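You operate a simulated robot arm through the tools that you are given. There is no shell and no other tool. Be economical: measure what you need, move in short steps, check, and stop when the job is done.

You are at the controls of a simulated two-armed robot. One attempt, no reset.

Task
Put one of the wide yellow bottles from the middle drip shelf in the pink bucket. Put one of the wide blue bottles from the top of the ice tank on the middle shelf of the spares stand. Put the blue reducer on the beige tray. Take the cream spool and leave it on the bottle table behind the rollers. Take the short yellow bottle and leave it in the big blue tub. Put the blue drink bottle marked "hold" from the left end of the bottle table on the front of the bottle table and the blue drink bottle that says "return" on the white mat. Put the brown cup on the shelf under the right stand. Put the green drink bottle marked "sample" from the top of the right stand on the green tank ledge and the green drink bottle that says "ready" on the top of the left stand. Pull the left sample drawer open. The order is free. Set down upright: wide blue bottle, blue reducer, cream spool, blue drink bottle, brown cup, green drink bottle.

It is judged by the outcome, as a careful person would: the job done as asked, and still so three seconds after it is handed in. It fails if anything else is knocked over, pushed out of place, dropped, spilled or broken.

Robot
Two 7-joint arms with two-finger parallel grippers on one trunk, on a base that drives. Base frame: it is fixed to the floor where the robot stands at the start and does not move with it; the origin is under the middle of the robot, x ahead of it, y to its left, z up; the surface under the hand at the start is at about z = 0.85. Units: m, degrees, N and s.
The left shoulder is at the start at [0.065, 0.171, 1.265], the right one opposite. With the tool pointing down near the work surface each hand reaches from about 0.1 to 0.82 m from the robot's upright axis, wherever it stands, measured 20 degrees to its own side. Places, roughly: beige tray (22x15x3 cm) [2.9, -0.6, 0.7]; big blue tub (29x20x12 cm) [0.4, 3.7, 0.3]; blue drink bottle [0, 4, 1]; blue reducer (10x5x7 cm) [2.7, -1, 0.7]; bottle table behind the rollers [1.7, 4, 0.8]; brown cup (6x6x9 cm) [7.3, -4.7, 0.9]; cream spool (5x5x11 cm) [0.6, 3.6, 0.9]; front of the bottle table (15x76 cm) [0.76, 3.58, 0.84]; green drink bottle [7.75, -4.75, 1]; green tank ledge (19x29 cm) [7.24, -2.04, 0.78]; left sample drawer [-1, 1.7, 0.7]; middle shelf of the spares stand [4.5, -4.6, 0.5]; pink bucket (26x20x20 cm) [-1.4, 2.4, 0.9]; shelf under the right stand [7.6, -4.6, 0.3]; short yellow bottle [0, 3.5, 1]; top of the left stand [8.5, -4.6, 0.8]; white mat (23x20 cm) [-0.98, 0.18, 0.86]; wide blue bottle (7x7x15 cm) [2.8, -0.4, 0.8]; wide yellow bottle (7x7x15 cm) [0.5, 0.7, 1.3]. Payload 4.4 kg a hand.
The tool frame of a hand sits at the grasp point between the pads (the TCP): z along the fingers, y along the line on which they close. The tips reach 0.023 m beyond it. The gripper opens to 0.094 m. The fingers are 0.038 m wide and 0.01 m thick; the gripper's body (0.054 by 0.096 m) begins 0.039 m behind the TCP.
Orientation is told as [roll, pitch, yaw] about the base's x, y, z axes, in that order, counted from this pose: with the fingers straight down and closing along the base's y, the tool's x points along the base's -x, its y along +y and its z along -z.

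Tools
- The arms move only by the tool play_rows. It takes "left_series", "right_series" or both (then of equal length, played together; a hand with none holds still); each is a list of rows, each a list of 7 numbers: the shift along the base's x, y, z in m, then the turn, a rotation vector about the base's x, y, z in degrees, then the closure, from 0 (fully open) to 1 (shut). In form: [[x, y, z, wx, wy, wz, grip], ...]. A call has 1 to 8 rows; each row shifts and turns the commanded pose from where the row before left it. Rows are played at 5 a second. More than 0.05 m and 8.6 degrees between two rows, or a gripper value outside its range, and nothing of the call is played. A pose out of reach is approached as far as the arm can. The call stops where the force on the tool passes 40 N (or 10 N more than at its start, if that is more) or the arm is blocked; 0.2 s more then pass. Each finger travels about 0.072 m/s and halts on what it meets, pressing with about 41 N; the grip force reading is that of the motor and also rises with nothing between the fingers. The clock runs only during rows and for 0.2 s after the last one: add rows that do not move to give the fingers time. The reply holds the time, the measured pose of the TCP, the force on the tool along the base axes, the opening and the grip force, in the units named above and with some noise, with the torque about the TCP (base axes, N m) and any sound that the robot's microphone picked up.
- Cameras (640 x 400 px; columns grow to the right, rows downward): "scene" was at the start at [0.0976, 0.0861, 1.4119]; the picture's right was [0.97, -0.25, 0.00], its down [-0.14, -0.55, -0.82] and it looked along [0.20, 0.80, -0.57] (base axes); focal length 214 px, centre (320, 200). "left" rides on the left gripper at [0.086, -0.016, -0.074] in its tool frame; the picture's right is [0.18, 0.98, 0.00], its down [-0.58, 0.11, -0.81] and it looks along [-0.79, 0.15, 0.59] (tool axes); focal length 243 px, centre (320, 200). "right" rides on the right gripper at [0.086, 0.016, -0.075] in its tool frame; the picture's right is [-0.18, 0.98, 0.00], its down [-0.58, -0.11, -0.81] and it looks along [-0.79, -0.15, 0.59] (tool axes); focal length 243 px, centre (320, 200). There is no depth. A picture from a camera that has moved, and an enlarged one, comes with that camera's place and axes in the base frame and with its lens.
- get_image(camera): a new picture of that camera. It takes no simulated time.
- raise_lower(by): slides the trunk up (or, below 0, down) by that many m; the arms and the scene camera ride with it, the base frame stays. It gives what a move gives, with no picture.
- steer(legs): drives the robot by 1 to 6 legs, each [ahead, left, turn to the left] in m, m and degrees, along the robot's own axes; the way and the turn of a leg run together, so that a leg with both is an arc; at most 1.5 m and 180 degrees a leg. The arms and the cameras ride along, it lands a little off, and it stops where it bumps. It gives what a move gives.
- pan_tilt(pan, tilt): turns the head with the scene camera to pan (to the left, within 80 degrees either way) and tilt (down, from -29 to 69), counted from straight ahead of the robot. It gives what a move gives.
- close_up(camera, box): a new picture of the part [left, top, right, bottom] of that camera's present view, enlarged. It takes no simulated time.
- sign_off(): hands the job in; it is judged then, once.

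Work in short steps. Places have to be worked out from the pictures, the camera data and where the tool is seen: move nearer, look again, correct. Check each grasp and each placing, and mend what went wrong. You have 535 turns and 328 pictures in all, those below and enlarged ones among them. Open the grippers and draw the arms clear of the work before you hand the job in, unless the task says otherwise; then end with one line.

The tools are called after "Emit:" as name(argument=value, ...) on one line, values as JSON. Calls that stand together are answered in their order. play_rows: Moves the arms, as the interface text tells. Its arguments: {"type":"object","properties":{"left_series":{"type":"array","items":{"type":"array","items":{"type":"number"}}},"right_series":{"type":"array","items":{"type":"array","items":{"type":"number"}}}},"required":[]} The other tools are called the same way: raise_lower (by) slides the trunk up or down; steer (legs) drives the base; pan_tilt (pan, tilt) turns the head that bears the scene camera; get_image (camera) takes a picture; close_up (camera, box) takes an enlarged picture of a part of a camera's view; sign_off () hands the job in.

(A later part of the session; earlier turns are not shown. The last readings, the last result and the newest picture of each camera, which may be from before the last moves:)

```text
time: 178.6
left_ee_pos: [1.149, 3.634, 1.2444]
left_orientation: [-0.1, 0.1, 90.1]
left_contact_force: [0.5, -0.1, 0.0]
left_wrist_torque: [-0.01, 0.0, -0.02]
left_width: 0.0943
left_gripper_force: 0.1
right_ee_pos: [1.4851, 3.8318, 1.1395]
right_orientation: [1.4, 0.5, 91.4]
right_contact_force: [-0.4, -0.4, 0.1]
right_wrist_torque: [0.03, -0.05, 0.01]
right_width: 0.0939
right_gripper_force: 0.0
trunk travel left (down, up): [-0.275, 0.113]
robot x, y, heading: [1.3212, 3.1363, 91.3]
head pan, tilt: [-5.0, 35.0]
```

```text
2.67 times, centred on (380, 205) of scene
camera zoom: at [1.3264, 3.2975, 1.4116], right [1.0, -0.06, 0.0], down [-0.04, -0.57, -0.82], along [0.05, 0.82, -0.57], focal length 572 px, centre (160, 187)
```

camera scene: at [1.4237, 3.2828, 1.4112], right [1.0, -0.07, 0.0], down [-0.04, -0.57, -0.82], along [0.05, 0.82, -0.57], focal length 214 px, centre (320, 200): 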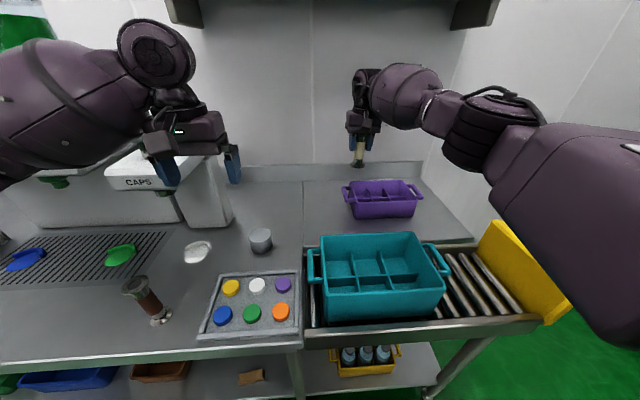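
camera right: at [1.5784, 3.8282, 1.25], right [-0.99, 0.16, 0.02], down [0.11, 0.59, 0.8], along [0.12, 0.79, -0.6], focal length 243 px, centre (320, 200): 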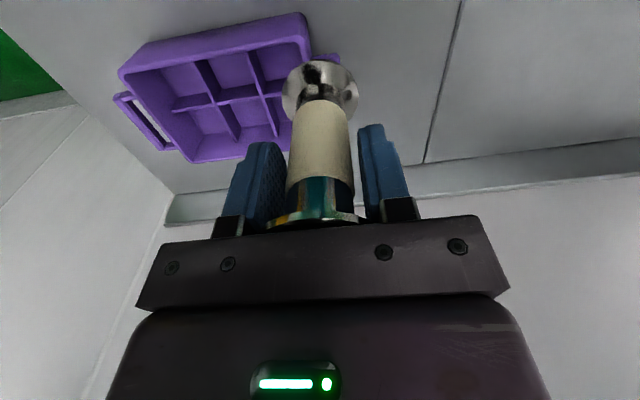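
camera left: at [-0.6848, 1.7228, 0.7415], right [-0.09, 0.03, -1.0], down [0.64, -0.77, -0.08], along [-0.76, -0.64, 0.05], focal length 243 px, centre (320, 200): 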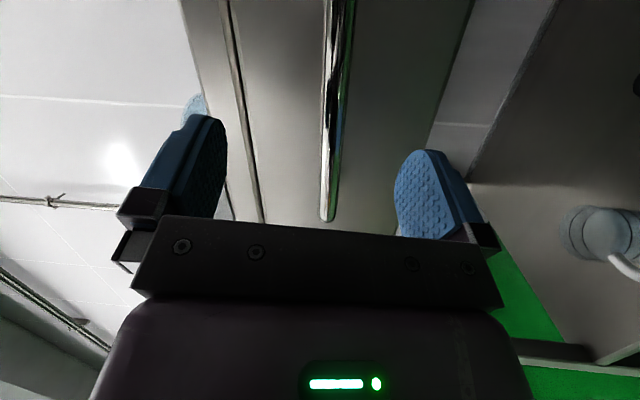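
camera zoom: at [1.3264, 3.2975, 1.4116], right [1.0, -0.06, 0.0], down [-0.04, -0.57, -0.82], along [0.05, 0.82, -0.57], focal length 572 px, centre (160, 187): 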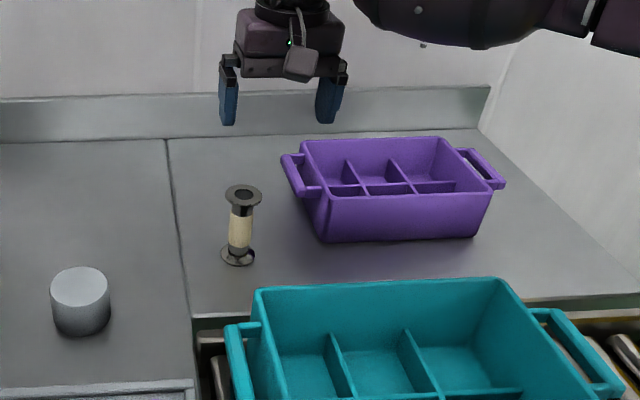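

Spool stands upright. Now drive to the left end of the table and look at the bottles.

Emit:
steer(legs=[[-0.15, 0, -1.4], [0, 1.1, 0]])

Emit:
pan_tilt(pan=10, tilt=35)

Emit:
get_image(camera="scene")

Emit:
get_image(camera="left")

```text
time: 184.0
left_ee_pos: [0.7901, 3.4912, 1.2409]
left_orientation: [-0.1, 0.1, 88.6]
left_contact_force: [-0.2, 0.8, 0.5]
left_wrist_torque: [0.0, 0.03, 0.02]
left_width: 0.0941
left_gripper_force: 0.1
right_ee_pos: [1.1338, 3.6802, 1.1373]
right_orientation: [1.1, 0.7, 89.4]
right_contact_force: [-0.5, 0.8, 0.1]
right_wrist_torque: [0.03, -0.01, -0.02]
right_width: 0.094
right_gripper_force: 0.1
trunk travel left (down, up): [-0.275, 0.113]
robot x, y, heading: [0.9474, 2.985, 89.9]
head pan, tilt: [-5.0, 35.0]
stopped in leg 2: the force on the tool passed its limit at 45 N (the readings are from after the stop); the commanded pose is now the measured one
```

```text
time: 184.7
left_ee_pos: [0.7897, 3.4913, 1.242]
left_orientation: [-0.2, 0.1, 88.6]
left_contact_force: [0.1, -1.6, -0.4]
left_wrist_torque: [0.03, 0.0, -0.01]
left_width: 0.0941
left_gripper_force: 0.1
right_ee_pos: [1.133, 3.682, 1.1385]
right_orientation: [1.0, 0.7, 89.4]
right_contact_force: [1.9, -1.1, 0.1]
right_wrist_torque: [0.03, 0.08, -0.08]
right_width: 0.0937
right_gripper_force: 0.1
trunk travel left (down, up): [-0.275, 0.113]
robot x, y, heading: [0.9483, 2.9889, 90.2]
head pan, tilt: [10.0, 35.0]
```

```text
250 pictures are left
camera scene: at [0.9349, 3.1501, 1.4113], right [0.99, 0.17, 0.0], down [0.1, -0.56, -0.82], along [-0.14, 0.81, -0.57], focal length 214 px, centre (320, 200)
```

scene: 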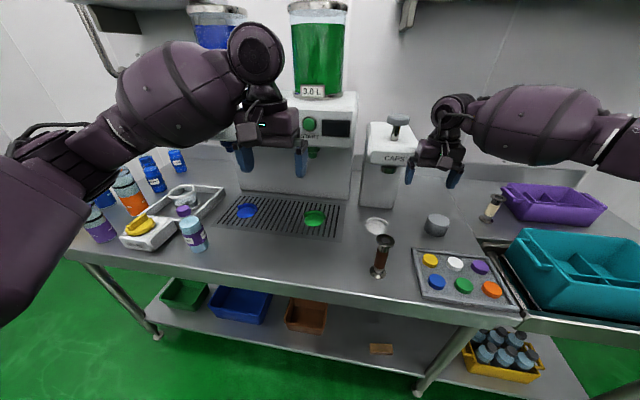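

```text
249 pictures are left
camera left: at [0.8018, 3.4048, 1.3158], right [-0.99, -0.16, 0.0], down [-0.1, 0.59, 0.81], along [-0.13, 0.79, -0.59], focal length 243 px, centre (320, 200)
```

left: 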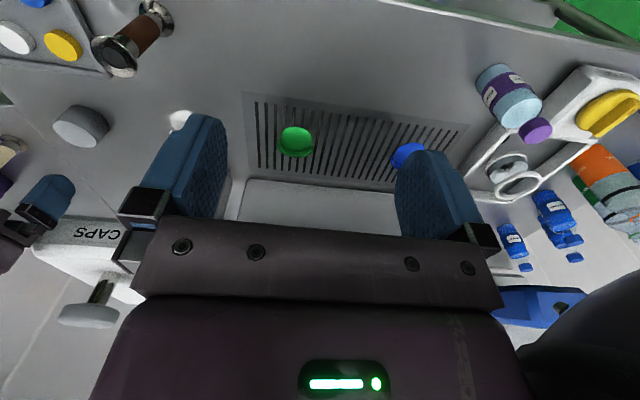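

The right gripper touched the CAPS press; it still stands in place. Retract the right hand, then continue left.

Emit:
play_rows(right_series=[[0.02, -0.03, 0, 0, 0, 0, 0], [0, -0.045, 0.02, 0, 0, 0, 0], [0, -0.045, 0.02, 0, 0, 0, 0], [0, -0.045, 0.02, 0, 0, 0, 0], [0, -0.045, 0.02, 0, 0, 0, 0], [0, -0.045, 0.02, 0, 0, 0, 0], [0, 0, 0, 0, 0, 0, 0]])

Emit:
close_up(camera="scene", box=[220, 80, 460, 260])

Emit:
steer(legs=[[0, 0.72, 0]])

Emit:
get_image(camera="scene")

Emit:
get_image(camera="left")

```text
time: 186.3
left_ee_pos: [0.7888, 3.4926, 1.2414]
left_orientation: [-0.1, 0.2, 88.6]
left_contact_force: [-0.1, -0.4, -0.8]
left_wrist_torque: [-0.01, 0.02, 0.0]
left_width: 0.0939
left_gripper_force: 0.0
right_ee_pos: [1.1543, 3.424, 1.234]
right_orientation: [1.0, 0.8, 89.5]
right_contact_force: [0.5, -0.2, -1.1]
right_wrist_torque: [-0.01, -0.04, -0.01]
right_width: 0.094
right_gripper_force: 0.1
trunk travel left (down, up): [-0.275, 0.113]
robot x, y, heading: [0.9495, 2.9867, 89.8]
head pan, tilt: [10.0, 35.0]
```

```text
2.22 times, centred on (340, 170) of scene
camera zoom: at [0.9345, 3.151, 1.4111], right [0.98, 0.17, 0.0], down [0.1, -0.57, -0.82], along [-0.14, 0.81, -0.57], focal length 477 px, centre (276, 267)
```

zoom: 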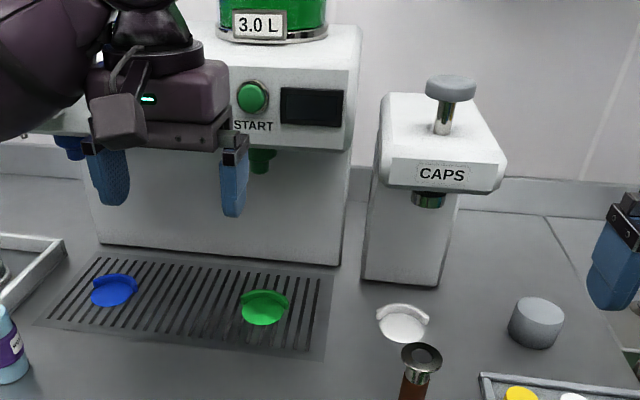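

```text
time: 193.2
left_ee_pos: [0.0624, 3.4989, 1.2419]
left_orientation: [-0.1, 0.1, 88.1]
left_contact_force: [-1.0, 0.0, 0.4]
left_wrist_torque: [0.0, -0.01, -0.04]
left_width: 0.0939
left_gripper_force: 0.1
right_ee_pos: [0.4279, 3.4264, 1.2364]
right_orientation: [1.1, 0.7, 88.8]
right_contact_force: [0.7, 0.0, -0.5]
right_wrist_torque: [-0.02, 0.01, -0.01]
right_width: 0.0939
right_gripper_force: 0.1
trunk travel left (down, up): [-0.275, 0.113]
robot x, y, heading: [0.2189, 2.9905, 89.4]
head pan, tilt: [10.0, 35.0]
```

```text
247 pictures are left
camera scene: at [0.2041, 3.1554, 1.4113], right [0.99, 0.16, 0.0], down [0.09, -0.57, -0.82], along [-0.13, 0.81, -0.57], focal length 214 px, centre (320, 200)
```

scene: 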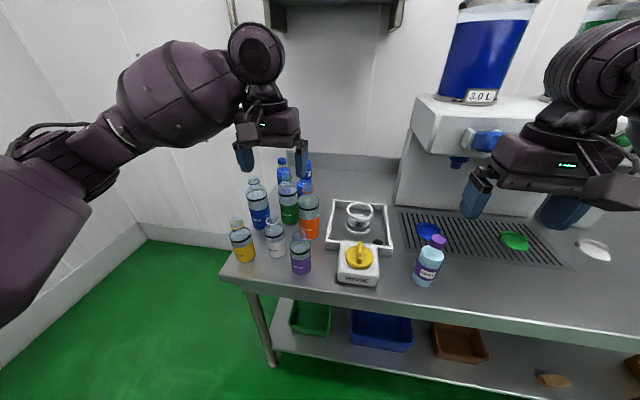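

```text
246 pictures are left
camera left: at [0.0739, 3.4117, 1.3157], right [-0.99, -0.15, 0.0], down [-0.09, 0.59, 0.81], along [-0.12, 0.8, -0.59], focal length 243 px, centre (320, 200)
```

left: 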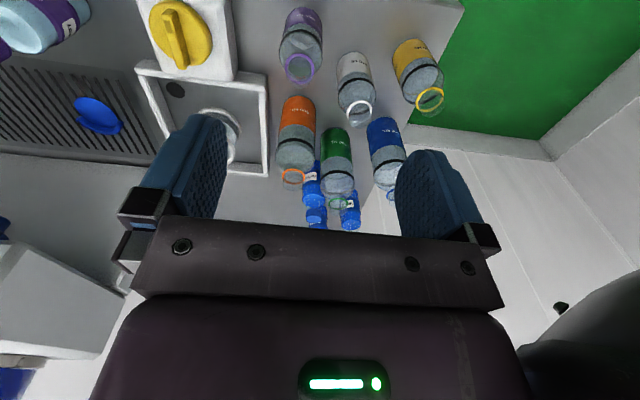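

CAPS press is undisturbed. The blue drink bottles stand behind others; I'll approach from the table's left end (facing +x). First back up, turn, and look at the passage.

Emit:
steer(legs=[[-0.25, 0, 0], [0, 0.35, 0], [0, 0, -89.4]])

Emit:
pan_tilt(pan=80, tilt=35)

Emit:
get_image(camera="scene")

```text
time: 202.0
left_ee_pos: [0.3715, 2.9056, 1.2423]
left_orientation: [-0.1, 0.1, -1.9]
left_contact_force: [0.2, -0.3, 0.3]
left_wrist_torque: [-0.03, -0.01, -0.03]
left_width: 0.094
left_gripper_force: 0.0
right_ee_pos: [0.299, 2.5392, 1.2346]
right_orientation: [1.0, 0.7, -1.1]
right_contact_force: [-1.3, -0.5, 0.4]
right_wrist_torque: [-0.01, 0.01, -0.01]
right_width: 0.0939
right_gripper_force: 0.1
trunk travel left (down, up): [-0.275, 0.113]
robot x, y, heading: [-0.1324, 2.7466, -0.7]
head pan, tilt: [10.0, 35.0]
```

```text
time: 203.4
left_ee_pos: [0.3703, 2.9054, 1.2419]
left_orientation: [-0.1, 0.1, -1.9]
left_contact_force: [-0.6, -0.1, -0.2]
left_wrist_torque: [-0.01, 0.01, 0.01]
left_width: 0.0938
left_gripper_force: 0.1
right_ee_pos: [0.2999, 2.5394, 1.2354]
right_orientation: [1.0, 0.7, -1.0]
right_contact_force: [0.1, 0.2, -0.7]
right_wrist_torque: [0.0, -0.05, 0.01]
right_width: 0.0941
right_gripper_force: 0.1
trunk travel left (down, up): [-0.275, 0.113]
robot x, y, heading: [-0.1345, 2.7506, -0.7]
head pan, tilt: [80.0, 35.0]
```

```text
245 pictures are left
camera scene: at [-0.0436, 2.8347, 1.4113], right [0.98, -0.18, 0.0], down [-0.11, -0.56, -0.82], along [0.15, 0.81, -0.57], focal length 214 px, centre (320, 200)
```

scene: 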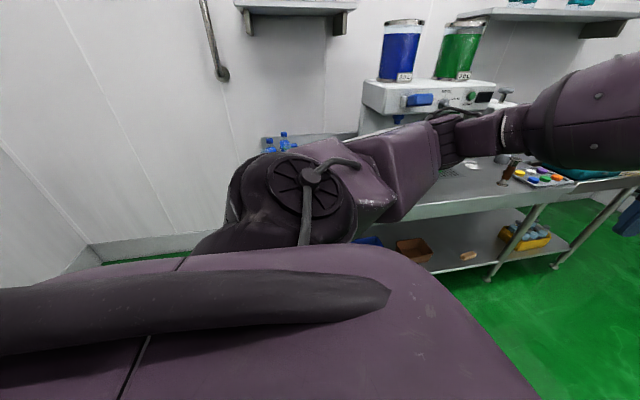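

Drive diagonally past the table corner to its left end.

Emit:
steer(legs=[[-0.2, 0.15, 0.7], [-0.33, 0.45, 0], [0, 0.45, 0]])

Emit:
pan_tilt(pan=0, tilt=35)

Emit:
get_image(camera="scene")

```text
time: 213.2
left_ee_pos: [-0.1719, 3.9266, 1.2436]
left_orientation: [-0.2, 0.2, -1.3]
left_contact_force: [0.6, -0.6, 0.1]
left_wrist_torque: [0.02, -0.01, -0.05]
left_width: 0.0939
left_gripper_force: 0.0
right_ee_pos: [-0.236, 3.5631, 1.2372]
right_orientation: [1.2, 0.6, 0.0]
right_contact_force: [-0.3, -0.2, -0.3]
right_wrist_torque: [0.03, -0.01, 0.02]
right_width: 0.0942
right_gripper_force: 0.0
trunk travel left (down, up): [-0.275, 0.113]
robot x, y, heading: [-0.67, 3.7701, 0.3]
head pan, tilt: [80.0, 35.0]
stopped in leg 3: the robot was blocked; the commanded pose is now the measured one
```

```text
time: 214.7
left_ee_pos: [-0.1722, 3.9261, 1.2422]
left_orientation: [0.1, 0.2, -1.1]
left_contact_force: [0.0, 0.5, 0.1]
left_wrist_torque: [0.03, -0.01, 0.01]
left_width: 0.0939
left_gripper_force: 0.0
right_ee_pos: [-0.2338, 3.5631, 1.2352]
right_orientation: [1.5, 0.6, 0.0]
right_contact_force: [0.4, 0.3, 0.3]
right_wrist_torque: [0.02, -0.01, -0.03]
right_width: 0.0938
right_gripper_force: 0.1
trunk travel left (down, up): [-0.275, 0.113]
robot x, y, heading: [-0.6703, 3.767, 0.8]
head pan, tilt: [0.0, 35.0]
```

```text
244 pictures are left
camera scene: at [-0.5106, 3.7633, 1.4117], right [0.01, -1.0, -0.01], down [-0.57, 0.0, -0.82], along [0.82, 0.01, -0.57], focal length 214 px, centre (320, 200)
```

scene: 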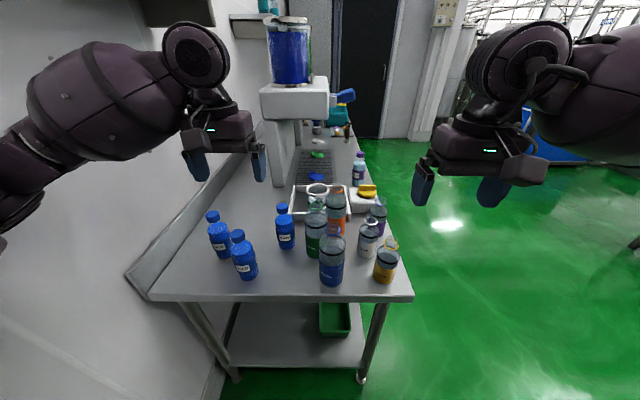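

Good view. Read the labels.

Emit:
close_up(camera="scene", box=[190, 180, 350, 300])

```text
3.33 times, centred on (270, 240) of scene
camera zoom: at [-0.5106, 3.7633, 1.4117], right [0.01, -1.0, -0.01], down [-0.57, 0.0, -0.82], along [0.82, 0.01, -0.57], focal length 715 px, centre (487, 67)
```

zoom: 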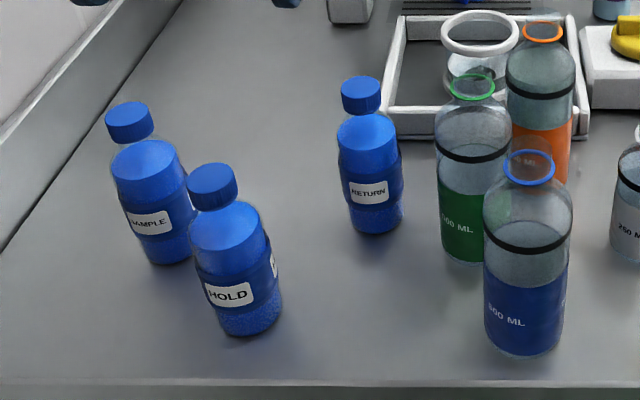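

HOLD ≈(-0.095, 3.995), RETURN ≈(0.03, 3.89), tops z≈1.01. Move the left hand above HOLD.

Emit:
play_rows(left_series=[[0.035, 0.03, 0, 0, 0, 0, 0], [0.035, 0.03, 0, 0, 0, 0, 0], [0.007, 0.008, -0.04, 0, 0, 0, 0], [0, 0, -0.04, 0, 0, 0, 0]])

Emit:
get_image(camera="left")

Emit:
close_up(camera="scene", box=[150, 120, 350, 300])

```text
time: 215.9
left_ee_pos: [-0.094, 3.9638, 1.1752]
left_orientation: [0.5, -1.0, -2.6]
left_contact_force: [-0.6, -0.3, 0.8]
left_wrist_torque: [-0.01, -0.04, -0.03]
left_width: 0.0941
left_gripper_force: 0.1
right_ee_pos: [-0.2412, 3.5427, 1.2348]
right_orientation: [1.9, 0.4, -0.6]
right_contact_force: [0.1, 0.6, -0.9]
right_wrist_torque: [0.01, -0.02, 0.02]
right_width: 0.0938
right_gripper_force: 0.1
trunk travel left (down, up): [-0.275, 0.113]
robot x, y, heading: [-0.672, 3.7624, -0.3]
head pan, tilt: [0.0, 35.0]
stopped in row 4 (left hand): the arm was blocked; the commanded pose is now the measured one
```

```text
242 pictures are left
camera left: at [-0.1842, 3.9529, 1.2467], right [-0.14, 0.99, 0.01], down [0.57, 0.08, 0.82], along [0.81, 0.12, -0.58], focal length 243 px, centre (320, 200)
```

left: 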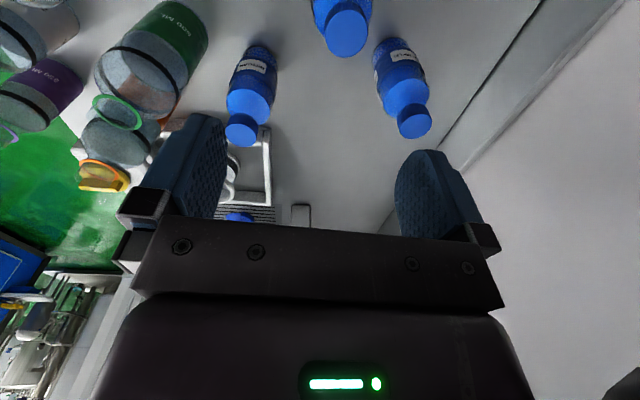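

```text
2.22 times, centred on (250, 210) of scene
camera zoom: at [-0.5159, 3.7457, 1.4125], right [0.0, -1.0, -0.02], down [-0.57, 0.01, -0.82], along [0.82, 0.01, -0.57], focal length 477 px, centre (476, 178)
```

zoom: 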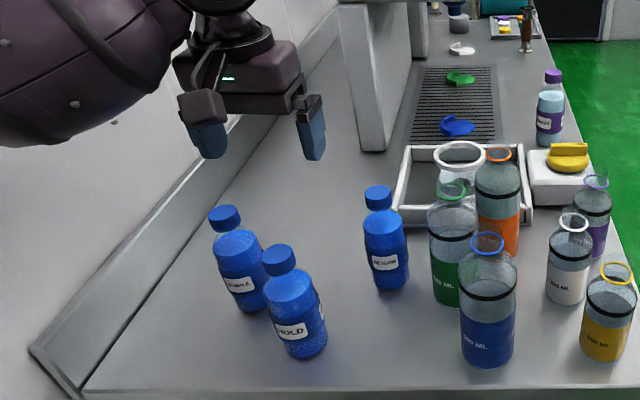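

The left elbow meets the wall. Shift base right 0.15 m and a bit forward, then reach again.

Emit:
steer(legs=[[0, -0.15, 0]])

Emit:
play_rows(left_series=[[0, 0.045, 0, 0, 0, 0, 0], [0, 0.045, 0, 0, 0, 0, 0], [0, 0.045, 0, 0, 0, 0, 0], [0, 0.045, -0.01, 0, 0, 2.5, 0], [0, 0, -0.03, 0, 0, 0, 0]])

Emit:
get_image(camera="left")

```text
time: 217.9
left_ee_pos: [-0.0886, 3.8373, 1.1647]
left_orientation: [-0.3, -0.2, -1.8]
left_contact_force: [0.5, -0.7, 0.6]
left_wrist_torque: [0.0, -0.02, -0.02]
left_width: 0.0942
left_gripper_force: 0.1
right_ee_pos: [-0.234, 3.413, 1.2354]
right_orientation: [1.0, 0.6, -0.3]
right_contact_force: [0.0, -0.9, 0.4]
right_wrist_torque: [-0.01, 0.0, -0.01]
right_width: 0.0942
right_gripper_force: 0.0
trunk travel left (down, up): [-0.275, 0.113]
robot x, y, heading: [-0.6702, 3.6154, 0.4]
head pan, tilt: [0.0, 35.0]
```

```text
time: 219.1
left_ee_pos: [-0.0897, 4.0188, 1.1243]
left_orientation: [-0.3, -0.2, 0.6]
left_contact_force: [-0.2, -0.7, 0.2]
left_wrist_torque: [0.0, 0.01, 0.01]
left_width: 0.0941
left_gripper_force: 0.0
right_ee_pos: [-0.2328, 3.4137, 1.2351]
right_orientation: [1.0, 0.8, -0.3]
right_contact_force: [0.1, 0.0, 0.0]
right_wrist_torque: [0.0, 0.02, -0.03]
right_width: 0.0938
right_gripper_force: 0.0
trunk travel left (down, up): [-0.275, 0.113]
robot x, y, heading: [-0.6728, 3.6165, 0.4]
head pan, tilt: [0.0, 35.0]
```

```text
240 pictures are left
camera left: at [-0.1777, 4.002, 1.1981], right [-0.19, 0.98, -0.01], down [0.58, 0.12, 0.81], along [0.79, 0.15, -0.59], focal length 243 px, centre (320, 200)
```

left: 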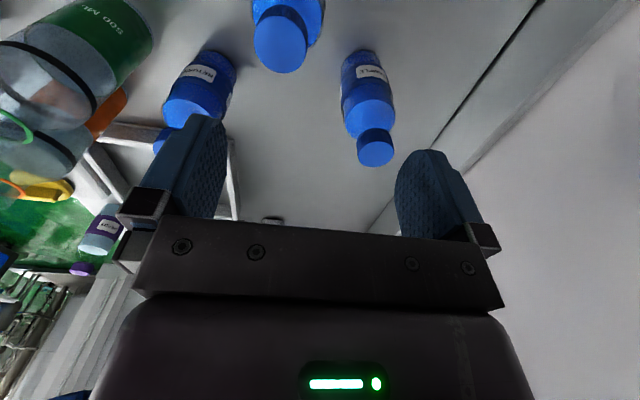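

HOLD cap is at (-0.103, 3.988). Correct and descend to z≈0.98, then close.

Emit:
play_rows(left_series=[[-0.013, -0.03, 0, 0, 0, 0, 0], [0, 0, -0.045, 0, 0, 0, 0], [0, 0, -0.045, 0, 0, 0, 0], [0, 0, 0, 0, 0, 0, 0]])

Emit:
get_image(camera="left")

Emit:
close_up(camera="scene", box=[120, 120, 320, 280])

```text
time: 220.1
left_ee_pos: [-0.103, 3.9887, 1.0324]
left_orientation: [-0.4, -0.3, 0.6]
left_contact_force: [-0.2, 0.8, 0.4]
left_wrist_torque: [-0.02, 0.0, 0.01]
left_width: 0.0937
left_gripper_force: 0.0
right_ee_pos: [-0.2334, 3.4133, 1.2357]
right_orientation: [1.0, 0.7, -0.2]
right_contact_force: [-0.4, -0.6, 0.2]
right_wrist_torque: [0.0, -0.01, 0.02]
right_width: 0.0939
right_gripper_force: 0.1
trunk travel left (down, up): [-0.275, 0.113]
robot x, y, heading: [-0.674, 3.613, 0.1]
head pan, tilt: [0.0, 35.0]
```

```text
239 pictures are left
camera left: at [-0.1906, 3.9716, 1.1059], right [-0.19, 0.98, -0.01], down [0.58, 0.12, 0.81], along [0.79, 0.15, -0.59], focal length 243 px, centre (320, 200)
```

left: 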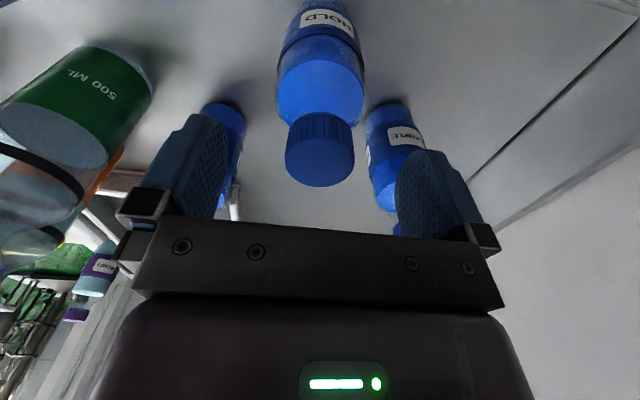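

```text
2.50 times, centred on (220, 200) of scene
camera zoom: at [-0.5082, 3.617, 1.4114], right [0.0, -1.0, 0.0], down [-0.57, 0.0, -0.82], along [0.82, 0.0, -0.57], focal length 536 px, centre (570, 200)
```

zoom: 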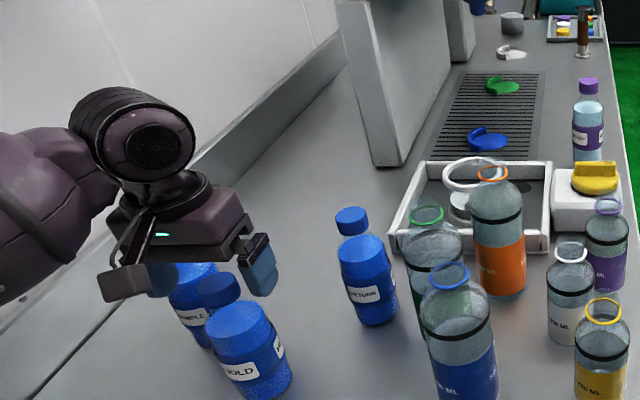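

Aligned with the cap (top z≈1.018). Lower to z≈0.985 and grip.

Emit:
play_rows(left_series=[[-0.002, 0, -0.03, 0, 0, 0, 0], [0, 0, -0.016, 0, 0, 0, 0], [0, 0, 0, 0, 0, 0, 0.6], [0, 0, 0, 0, 0, 0, 1], [0, 0, 0, 0, 0, 0, 1], [0, 0, 0, 0, 0, 0, 1]])

Emit:
get_image(camera="left")

```text
time: 221.5
left_ee_pos: [-0.1066, 3.9866, 0.9877]
left_orientation: [-0.5, -0.2, 0.5]
left_contact_force: [0.9, 0.1, 0.3]
left_wrist_torque: [-0.05, -0.06, 0.0]
left_width: 0.0583
left_gripper_force: 41.3
right_ee_pos: [-0.2347, 3.4125, 1.2352]
right_orientation: [1.1, 0.7, -0.3]
right_contact_force: [-0.2, -0.5, -1.3]
right_wrist_torque: [0.0, -0.01, 0.0]
right_width: 0.0943
right_gripper_force: 0.1
trunk travel left (down, up): [-0.275, 0.113]
robot x, y, heading: [-0.6742, 3.6164, -0.0]
head pan, tilt: [0.0, 35.0]
```

```text
237 pictures are left
camera left: at [-0.1944, 3.9705, 1.0603], right [-0.2, 0.98, -0.01], down [0.58, 0.12, 0.81], along [0.79, 0.15, -0.59], focal length 243 px, centre (320, 200)
```

left: 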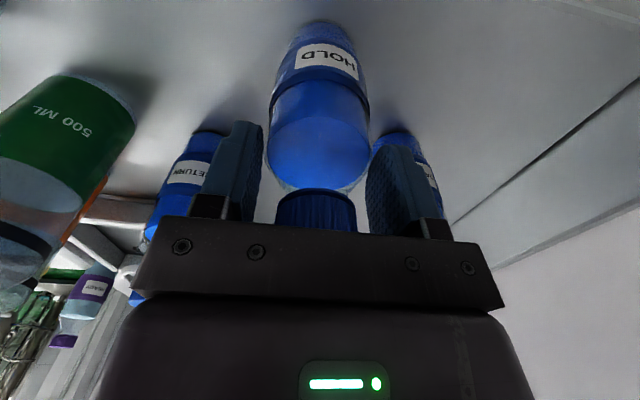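

Tips touch the sloping shoulder (0.058). Regrip 1.3 cm higher on the cap.

Emit:
play_rows(left_series=[[0, 0, 0, 0, 0, 0, 0], [0.002, 0, 0.013, 0, 0, 0, 0], [0, 0, 0, 0, 0, 0, 0.6], [0, 0, 0, 0, 0, 0, 1], [0, 0, 0, 0, 0, 0, 1], [0, 0, 0, 0, 0, 0, 1]])

Emit:
get_image(camera="left")

```text
time: 222.9
left_ee_pos: [-0.1044, 3.988, 0.9999]
left_orientation: [-0.4, -0.5, 0.8]
left_contact_force: [0.9, 2.5, 13.1]
left_wrist_torque: [0.18, -0.05, 0.04]
left_width: 0.042
left_gripper_force: 41.2
right_ee_pos: [-0.2338, 3.4135, 1.2365]
right_orientation: [1.0, 0.7, -0.3]
right_contact_force: [0.8, 0.0, -0.4]
right_wrist_torque: [-0.03, 0.01, -0.02]
right_width: 0.094
right_gripper_force: 0.1
trunk travel left (down, up): [-0.275, 0.113]
robot x, y, heading: [-0.6749, 3.6152, 0.3]
head pan, tilt: [0.0, 35.0]
```

```text
236 pictures are left
camera left: at [-0.1924, 3.9713, 1.0741], right [-0.2, 0.98, -0.01], down [0.57, 0.12, 0.81], along [0.8, 0.15, -0.59], focal length 243 px, centre (320, 200)
```

left: 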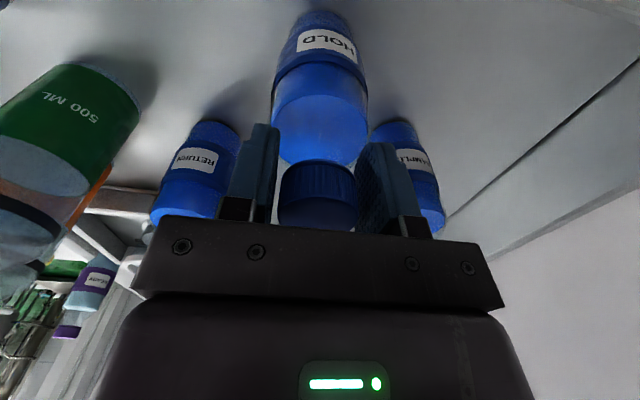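

Gripping the cap. Lift 15 cm.

Emit:
play_rows(left_series=[[0, 0, 0.02, 0, 0, 0, 1], [0, 0, 0.03, 0, 0, 0, 1], [0, 0, 0.045, 0, 0, 0, 1], [0, 0, 0.045, 0, 0, 0, 1], [0, 0, 0.045, 0, 0, 0, 1], [0, 0, 0.04, 0, 0, 0, 1]])

Emit:
get_image(camera="scene")

```text
time: 224.3
left_ee_pos: [-0.1039, 3.9856, 1.2268]
left_orientation: [-0.4, -0.3, 0.6]
left_contact_force: [-0.5, 0.2, -3.0]
left_wrist_torque: [0.02, 0.04, 0.0]
left_width: 0.0347
left_gripper_force: 41.0
right_ee_pos: [-0.2354, 3.4125, 1.2357]
right_orientation: [1.0, 0.6, -0.3]
right_contact_force: [0.1, -0.3, 0.9]
right_wrist_torque: [0.05, 0.0, -0.01]
right_width: 0.0942
right_gripper_force: 0.1
trunk travel left (down, up): [-0.275, 0.113]
robot x, y, heading: [-0.6714, 3.6173, 0.4]
head pan, tilt: [0.0, 35.0]
```

```text
235 pictures are left
camera scene: at [-0.5087, 3.6165, 1.4115], right [0.0, -1.0, 0.0], down [-0.57, 0.0, -0.82], along [0.82, 0.0, -0.57], focal length 214 px, centre (320, 200)
```

scene: 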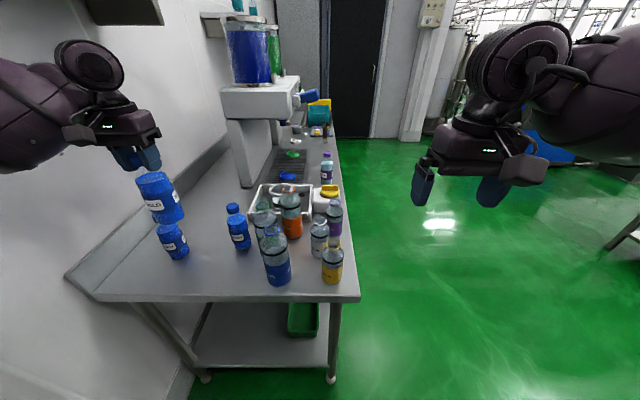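

HOLD is held, by the neck. Now the short yellow bottle with the right hand; move above it (≈(-0.12, 3.575)).

Emit:
play_rows(right_series=[[0.03, 0.035, 0, 0, 0, 0, 0], [0.03, 0.035, 0, 0, 0, 0, 0], [0.03, 0.035, -0.01, 0, 0, 0, 0], [0.02, 0.035, -0.02, 0, 0, 0, 0], [0, 0.02, -0.02, 0, 0, 0, 0], [0, 0, 0, 0, 0, 0, 0]])

Emit:
get_image(camera="right")

Emit:
get_image(camera="scene")

```text
time: 225.7
left_ee_pos: [-0.1034, 3.9856, 1.2264]
left_orientation: [-0.4, -0.4, 0.6]
left_contact_force: [0.4, -0.3, -3.0]
left_wrist_torque: [0.03, 0.0, -0.01]
left_width: 0.0348
left_gripper_force: 40.8
right_ee_pos: [-0.1215, 3.5722, 1.1857]
right_orientation: [1.0, 0.8, -0.3]
right_contact_force: [0.6, 0.0, -0.6]
right_wrist_torque: [0.02, 0.0, 0.02]
right_width: 0.0939
right_gripper_force: 0.1
trunk travel left (down, up): [-0.275, 0.113]
robot x, y, heading: [-0.6705, 3.6152, 0.2]
head pan, tilt: [0.0, 35.0]
```

```text
234 pictures are left
camera right: at [-0.2072, 3.5886, 1.2616], right [0.19, 0.98, 0.01], down [0.59, -0.13, 0.8], along [0.78, -0.14, -0.6], focal length 243 px, centre (320, 200)
```

right: 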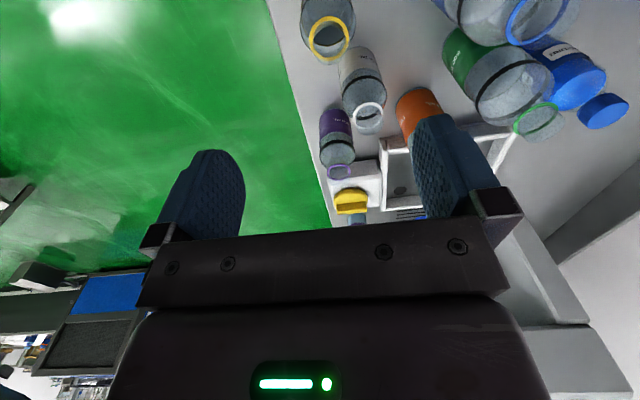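

```text
233 pictures are left
camera scene: at [-0.5078, 3.617, 1.4113], right [0.0, -1.0, 0.0], down [-0.57, 0.0, -0.82], along [0.82, 0.0, -0.57], focal length 214 px, centre (320, 200)
```

scene: 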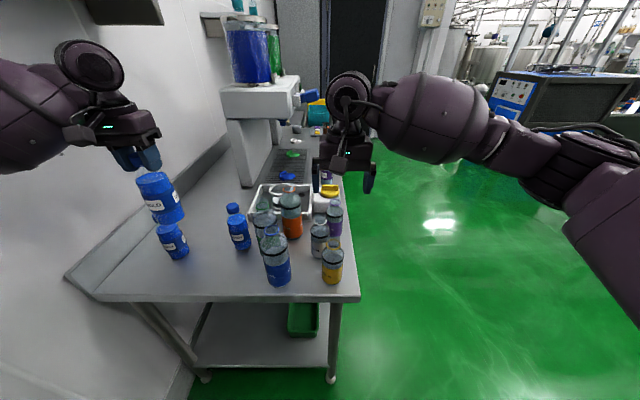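

Yellow bottle ring at ≈(-0.114, 3.583), top z≈0.985. Descend to 0.973 and grip the neck ring.

Emit:
play_rows(right_series=[[0.006, 0.011, -0.045, 0, 0, 0, 0], [0, 0, -0.045, 0, 0, 0, 0], [0, 0, -0.045, 0, 0, 0, 0], [0, 0, 0, 0, 0, 0, 0]])

Emit:
get_image(camera="right")

```text
time: 226.7
left_ee_pos: [-0.104, 3.9846, 1.2265]
left_orientation: [-0.3, -0.2, 0.6]
left_contact_force: [0.2, 1.1, -4.0]
left_wrist_torque: [0.0, 0.02, -0.04]
left_width: 0.0345
left_gripper_force: 40.9
right_ee_pos: [-0.1152, 3.5826, 1.051]
right_orientation: [1.0, 0.7, -0.2]
right_contact_force: [-0.5, 0.8, 0.7]
right_wrist_torque: [-0.04, -0.02, 0.01]
right_width: 0.0941
right_gripper_force: 0.0
trunk travel left (down, up): [-0.275, 0.113]
robot x, y, heading: [-0.6732, 3.6165, 0.4]
head pan, tilt: [0.0, 35.0]
```

```text
232 pictures are left
camera right: at [-0.2, 3.5983, 1.1268], right [0.19, 0.98, 0.02], down [0.59, -0.13, 0.8], along [0.78, -0.14, -0.6], focal length 243 px, centre (320, 200)
```

right: 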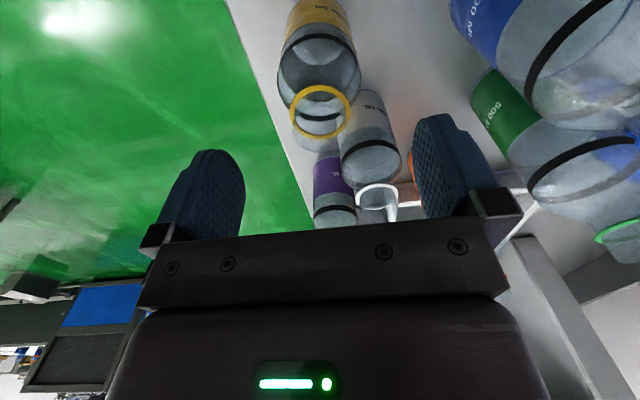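

Aligned. Descend to 0.974 and close.

Emit:
play_rows(right_series=[[0.002, 0, -0.04, 0, 0, 0, 0], [0, 0, -0.037, 0, 0, 0, 0], [0, 0, 0, 0, 0, 0, 0.6], [0, 0, 0, 0, 0, 0, 1], [0, 0, 0, 0, 0, 0, 1], [0, 0, 0, 0, 0, 0, 1]])

Emit:
get_image(camera="right")

```text
time: 228.1
left_ee_pos: [-0.1021, 3.9861, 1.2271]
left_orientation: [-0.4, -0.3, 0.6]
left_contact_force: [-1.4, 0.2, -4.1]
left_wrist_torque: [0.02, -0.01, 0.02]
left_width: 0.0347
left_gripper_force: 40.9
right_ee_pos: [-0.1143, 3.585, 0.9722]
right_orientation: [1.0, 0.9, -0.3]
right_contact_force: [0.1, 0.2, -0.1]
right_wrist_torque: [0.04, 0.02, -0.03]
right_width: 0.0571
right_gripper_force: 41.2
trunk travel left (down, up): [-0.275, 0.113]
robot x, y, heading: [-0.6712, 3.6177, 0.6]
head pan, tilt: [0.0, 35.0]
```

```text
231 pictures are left
camera right: at [-0.1983, 3.6004, 1.0486], right [0.19, 0.98, 0.01], down [0.59, -0.13, 0.8], along [0.78, -0.14, -0.6], focal length 243 px, centre (320, 200)
```

right: 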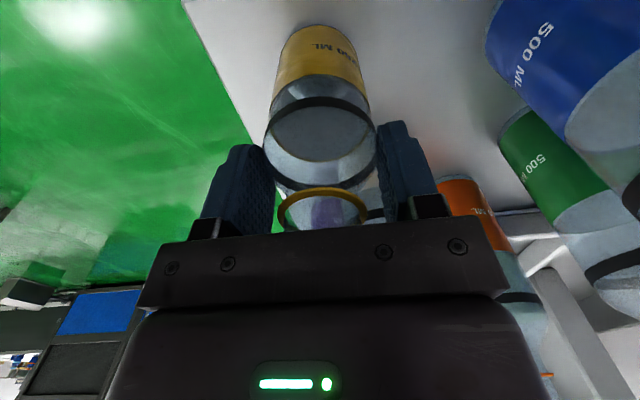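

Gripping at the shoulder (0.057). Test lift 3 cm.

Emit:
play_rows(right_series=[[0, 0, 0.01, 0, 0, 0, 1], [0, 0, 0.02, 0, 0, 0, 1], [0, 0, 0, 0, 0, 0, 1]])

Emit:
get_image(camera="right")

```text
time: 228.9
left_ee_pos: [-0.1024, 3.9853, 1.2262]
left_orientation: [-0.3, -0.2, 0.7]
left_contact_force: [0.4, -0.8, -3.4]
left_wrist_torque: [0.02, 0.01, -0.03]
left_width: 0.0346
left_gripper_force: 40.7
right_ee_pos: [-0.1134, 3.5829, 1.001]
right_orientation: [1.0, 0.8, -0.3]
right_contact_force: [0.6, -0.5, 0.7]
right_wrist_torque: [0.01, 0.02, -0.03]
right_width: 0.0573
right_gripper_force: 41.2
trunk travel left (down, up): [-0.275, 0.113]
robot x, y, heading: [-0.6735, 3.614, 0.2]
head pan, tilt: [0.0, 35.0]
```

```text
230 pictures are left
camera right: at [-0.1989, 3.598, 1.0776], right [0.19, 0.98, 0.01], down [0.59, -0.13, 0.8], along [0.78, -0.14, -0.6], focal length 243 px, centre (320, 200)
```

right: 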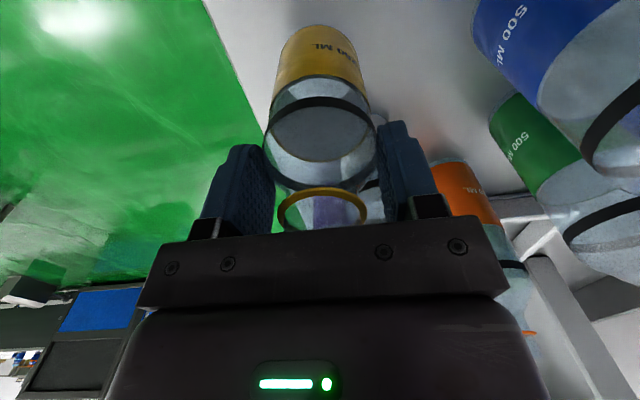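

Bottle is held. Raise both hands high so bottles clear everything, then drive back out.

Emit:
play_rows(right_series=[[0, 0, 0.045, 0, 0, 0, 1], [0, 0, 0.045, 0, 0, 0, 1], [0, 0, 0.045, 0, 0, 0, 1], [0, 0, 0.045, 0, 0, 0, 1], [-0.02, 0, 0.045, 0, 0, 0, 1], [-0.03, 0, 0.035, 0, 0, 0, 1], [-0.03, 0, 0.03, 0, 0, 0, 1], [-0.03, -0.02, 0.02, 0, 0, 0, 1]], left_series=[[0, 0, 0.04, 0, 0, 0, 1], [0, 0, 0.04, 0, 0, 0, 1], [0, 0, 0.04, 0, 0, 0, 1], [0, 0, 0.03, 0, 0, 0, 1], [-0.02, -0.03, 0, 0, 0, 0, 1], [-0.03, -0.03, 0, 0, 0, 0, 1], [-0.03, -0.03, 0, 0, 0, 0, 1], [-0.03, -0.03, 0, 0, 0, 0, 1]])

Emit:
get_image(camera="scene")

```text
time: 230.7
left_ee_pos: [-0.2175, 3.8657, 1.3761]
left_orientation: [-0.3, -0.3, 0.6]
left_contact_force: [-1.0, -0.6, -3.1]
left_wrist_torque: [0.0, -0.03, 0.0]
left_width: 0.0346
left_gripper_force: 41.3
right_ee_pos: [-0.2249, 3.5628, 1.3129]
right_orientation: [1.1, 0.7, -0.4]
right_contact_force: [-0.1, 0.4, 0.2]
right_wrist_torque: [0.04, -0.02, 0.02]
right_width: 0.0569
right_gripper_force: 41.3
trunk travel left (down, up): [-0.275, 0.113]
robot x, y, heading: [-0.6724, 3.6173, 0.3]
head pan, tilt: [0.0, 35.0]
```

```text
229 pictures are left
camera scene: at [-0.5093, 3.6147, 1.4116], right [0.0, -1.0, 0.0], down [-0.57, 0.0, -0.82], along [0.82, 0.0, -0.57], focal length 214 px, centre (320, 200)
```

scene: 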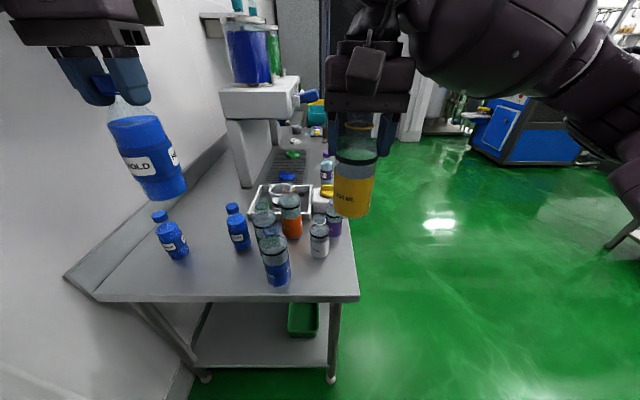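

Drive out around the corner, then turn to face the table near x≈0.5.

Emit:
steer(legs=[[0, -0.25, 0], [0.33, -0.45, 0], [0.75, -0.1, 0], [0, 0, 89.5]])

Emit:
pan_tilt(pan=0, tilt=30)

Emit:
get_image(camera="scene")

```text
time: 245.2
left_ee_pos: [0.1257, 3.2671, 1.3756]
left_orientation: [-0.3, -0.4, 93.2]
left_contact_force: [0.3, -0.3, -3.1]
left_wrist_torque: [-0.03, -0.02, 0.02]
left_width: 0.0349
left_gripper_force: 40.3
right_ee_pos: [0.4274, 3.2735, 1.3124]
right_orientation: [1.0, 0.9, 92.4]
right_contact_force: [-0.1, 0.2, -0.1]
right_wrist_torque: [0.0, 0.02, -0.02]
right_width: 0.057
right_gripper_force: 40.7
trunk travel left (down, up): [-0.275, 0.113]
robot x, y, heading: [0.4001, 2.8183, 92.7]
head pan, tilt: [0.0, 35.0]
```

```text
time: 245.9
left_ee_pos: [0.1253, 3.2667, 1.3748]
left_orientation: [-0.5, -0.2, 93.3]
left_contact_force: [-0.4, 0.6, -4.4]
left_wrist_torque: [-0.03, 0.01, -0.02]
left_width: 0.0348
left_gripper_force: 40.8
right_ee_pos: [0.427, 3.2737, 1.3121]
right_orientation: [1.0, 0.8, 92.3]
right_contact_force: [-0.6, -0.4, -0.1]
right_wrist_torque: [0.05, 0.03, -0.01]
right_width: 0.0572
right_gripper_force: 40.5
trunk travel left (down, up): [-0.275, 0.113]
robot x, y, heading: [0.3977, 2.8196, 92.7]
head pan, tilt: [0.0, 30.0]
```

```text
228 pictures are left
camera scene: at [0.3902, 2.9895, 1.419], right [1.0, 0.05, 0.0], down [0.03, -0.5, -0.87], along [-0.04, 0.86, -0.5], focal length 214 px, centre (320, 200)
```

scene: 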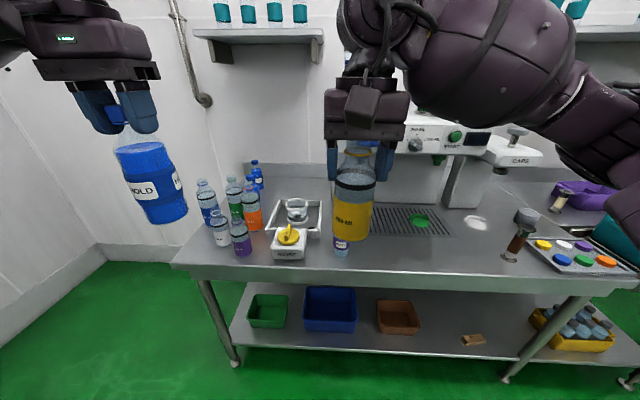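

Place HOLD around (0.66, 3.58). Shift the base right.

Emit:
steer(legs=[[0, -0.45, -2.7], [0.2, 0, 0]])

Emit:
pan_tilt(pan=15, tilt=35)

Emit:
get_image(camera="scene")

Emit:
get_image(camera="left")

```text
time: 251.5
left_ee_pos: [0.5875, 3.4912, 1.375]
left_orientation: [-0.4, -0.3, 91.0]
left_contact_force: [-0.6, 0.8, -3.8]
left_wrist_torque: [-0.03, 0.0, 0.03]
left_width: 0.0347
left_gripper_force: 40.5
right_ee_pos: [0.8901, 3.4863, 1.312]
right_orientation: [1.0, 0.7, 90.2]
right_contact_force: [-0.3, -0.1, -0.1]
right_wrist_torque: [-0.02, 0.0, 0.01]
right_width: 0.0573
right_gripper_force: 41.3
trunk travel left (down, up): [-0.275, 0.113]
robot x, y, heading: [0.8451, 3.036, 90.6]
head pan, tilt: [0.0, 30.0]
```

```text
time: 252.3
left_ee_pos: [0.5881, 3.491, 1.3743]
left_orientation: [-0.3, -0.3, 91.0]
left_contact_force: [-1.3, -1.0, -3.2]
left_wrist_torque: [-0.01, -0.04, -0.02]
left_width: 0.0347
left_gripper_force: 41.4
right_ee_pos: [0.8902, 3.4867, 1.3122]
right_orientation: [1.1, 0.7, 90.0]
right_contact_force: [0.2, 0.1, -0.2]
right_wrist_torque: [0.01, -0.01, -0.04]
right_width: 0.0575
right_gripper_force: 40.6
trunk travel left (down, up): [-0.275, 0.113]
robot x, y, heading: [0.8452, 3.037, 90.5]
head pan, tilt: [15.0, 35.0]
```

```text
227 pictures are left
camera scene: at [0.818, 3.1985, 1.4113], right [0.96, 0.27, 0.0], down [0.15, -0.55, -0.82], along [-0.22, 0.79, -0.57], focal length 214 px, centre (320, 200)
```

scene: 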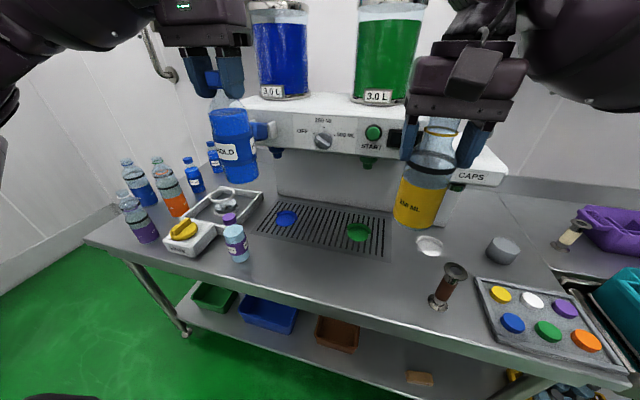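

```text
226 pictures are left
camera left: at [0.6035, 3.4055, 1.4486], right [-0.98, -0.2, -0.01], down [-0.12, 0.58, 0.81], along [-0.16, 0.79, -0.59], focal length 243 px, centre (320, 200)
```

left: 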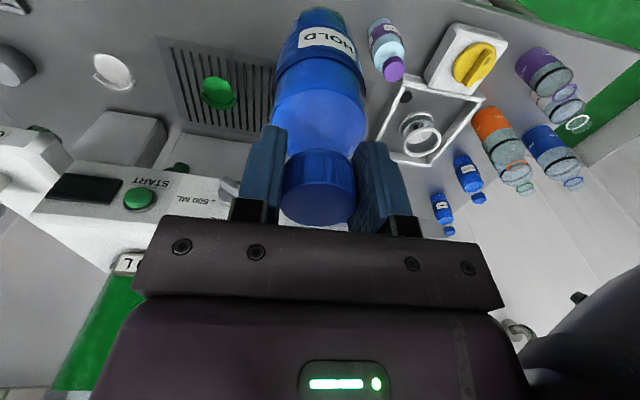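

Move over (0.68, 3.58) and lower to just above the table.

Emit:
play_rows(left_series=[[0.03, 0.03, 0, 0, 0, 0, 1], [0.03, 0.03, 0, 0, 0, 0, 1], [0.03, 0.03, -0.02, 0, 0, 0, 1], [0, 0, -0.045, 0, 0, 0, 1], [0, 0, -0.045, 0, 0, 0, 1], [0, 0, -0.045, 0, 0, 0, 1], [0, 0, -0.045, 0, 0, 0, 1], [0, 0, -0.045, 0, 0, 0, 1]])

Emit:
play_rows(left_series=[[0, 0, -0.04, 0, 0, 0, 1], [0, 0, -0.03, 0, 0, 0, 1], [0, 0, -0.015, 0, 0, 0, 1], [0, 0, 0, 0, 0, 0, 1]])

Emit:
close_up(camera="scene", box=[180, 160, 420, 320])

```text
time: 254.1
left_ee_pos: [0.6778, 3.5843, 1.129]
left_orientation: [-0.4, -0.4, 91.0]
left_contact_force: [-0.1, 0.9, -1.9]
left_wrist_torque: [-0.03, -0.03, -0.01]
left_width: 0.0346
left_gripper_force: 41.3
right_ee_pos: [0.8896, 3.4874, 1.3127]
right_orientation: [1.0, 0.9, 90.0]
right_contact_force: [0.1, 0.3, -0.5]
right_wrist_torque: [0.03, 0.02, -0.01]
right_width: 0.0571
right_gripper_force: 40.9
trunk travel left (down, up): [-0.275, 0.113]
robot x, y, heading: [0.8428, 3.0359, 90.9]
head pan, tilt: [15.0, 35.0]
```

```text
time: 255.1
left_ee_pos: [0.677, 3.583, 1.044]
left_orientation: [-0.5, -0.3, 91.1]
left_contact_force: [-0.2, 0.1, -3.6]
left_wrist_torque: [-0.02, 0.02, 0.03]
left_width: 0.0348
left_gripper_force: 40.8
right_ee_pos: [0.8899, 3.4855, 1.3116]
right_orientation: [0.9, 0.7, 90.1]
right_contact_force: [0.2, -1.0, -0.8]
right_wrist_torque: [-0.02, 0.02, -0.02]
right_width: 0.0572
right_gripper_force: 40.8
trunk travel left (down, up): [-0.275, 0.113]
robot x, y, heading: [0.843, 3.0368, 90.7]
head pan, tilt: [15.0, 35.0]
```

```text
2.50 times, centred on (300, 240) of scene
camera zoom: at [0.8181, 3.1986, 1.4113], right [0.96, 0.27, 0.0], down [0.15, -0.55, -0.82], along [-0.22, 0.79, -0.57], focal length 536 px, centre (370, 100)
```

zoom: 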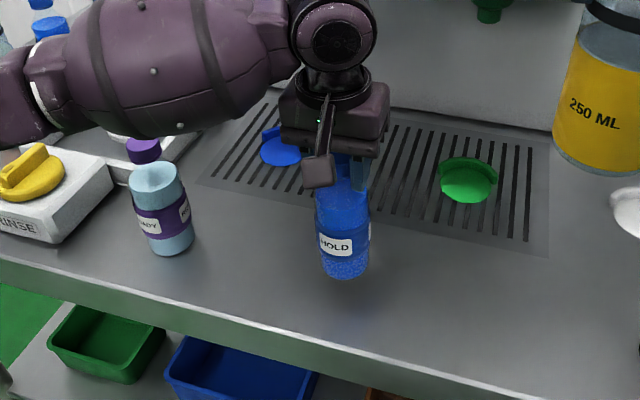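

Lower slowly until contact.

Emit:
play_rows(left_series=[[0, 0, -0.015, 0, 0, 0, 1], [0, 0, -0.008, 0, 0, 0, 1], [0, 0, -0.006, 0, 0, 0, 1], [0, 0, 0, 0, 0, 0, 1]])

Emit:
close_up(camera="scene", box=[240, 200, 380, 300])

```text
time: 256.1
left_ee_pos: [0.678, 3.5831, 1.0163]
left_orientation: [-0.4, -0.3, 91.0]
left_contact_force: [-0.5, 1.1, -3.5]
left_wrist_torque: [-0.02, -0.02, 0.0]
left_width: 0.035
left_gripper_force: 40.8
right_ee_pos: [0.888, 3.4866, 1.312]
right_orientation: [1.0, 0.7, 90.1]
right_contact_force: [-0.4, 0.0, -0.8]
right_wrist_torque: [-0.01, 0.02, -0.03]
right_width: 0.0574
right_gripper_force: 41.2
trunk travel left (down, up): [-0.275, 0.113]
robot x, y, heading: [0.8443, 3.0391, 90.5]
head pan, tilt: [15.0, 35.0]
```

```text
4.00 times, centred on (310, 250) of scene
camera zoom: at [0.818, 3.1988, 1.4113], right [0.96, 0.27, 0.0], down [0.15, -0.55, -0.82], along [-0.22, 0.79, -0.57], focal length 858 px, centre (360, 0)
```

zoom: 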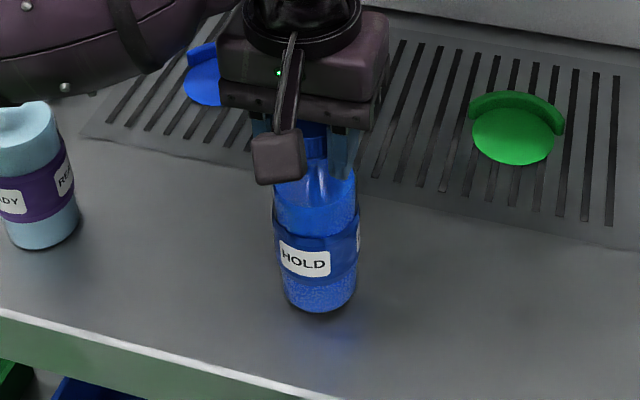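

Emit:
play_rows(left_series=[[0, 0, -0.006, 0, 0, 0, 1], [0, 0, -0.005, 0, 0, 0, 1], [0, 0, -0.004, 0, 0, 0, 1], [0, 0, 0, 0, 0, 0, 1]])

```text
time: 257.0
left_ee_pos: [0.679, 3.5837, 1.008]
left_orientation: [-0.8, -0.8, 90.9]
left_contact_force: [-1.5, -6.7, 21.6]
left_wrist_torque: [-0.73, 0.47, 0.07]
left_width: 0.0344
left_gripper_force: 40.6
right_ee_pos: [0.8899, 3.4862, 1.3123]
right_orientation: [1.0, 0.7, 90.0]
right_contact_force: [0.1, 0.2, -0.8]
right_wrist_torque: [0.0, -0.01, 0.0]
right_width: 0.0569
right_gripper_force: 41.1
trunk travel left (down, up): [-0.275, 0.113]
robot x, y, heading: [0.8423, 3.0334, 90.8]
head pan, tilt: [15.0, 35.0]
stopped in row 4 (left hand): the force on the tool passed its limit at 41 N (the readings are from after the stop); the commanded pose is now the measured one
```

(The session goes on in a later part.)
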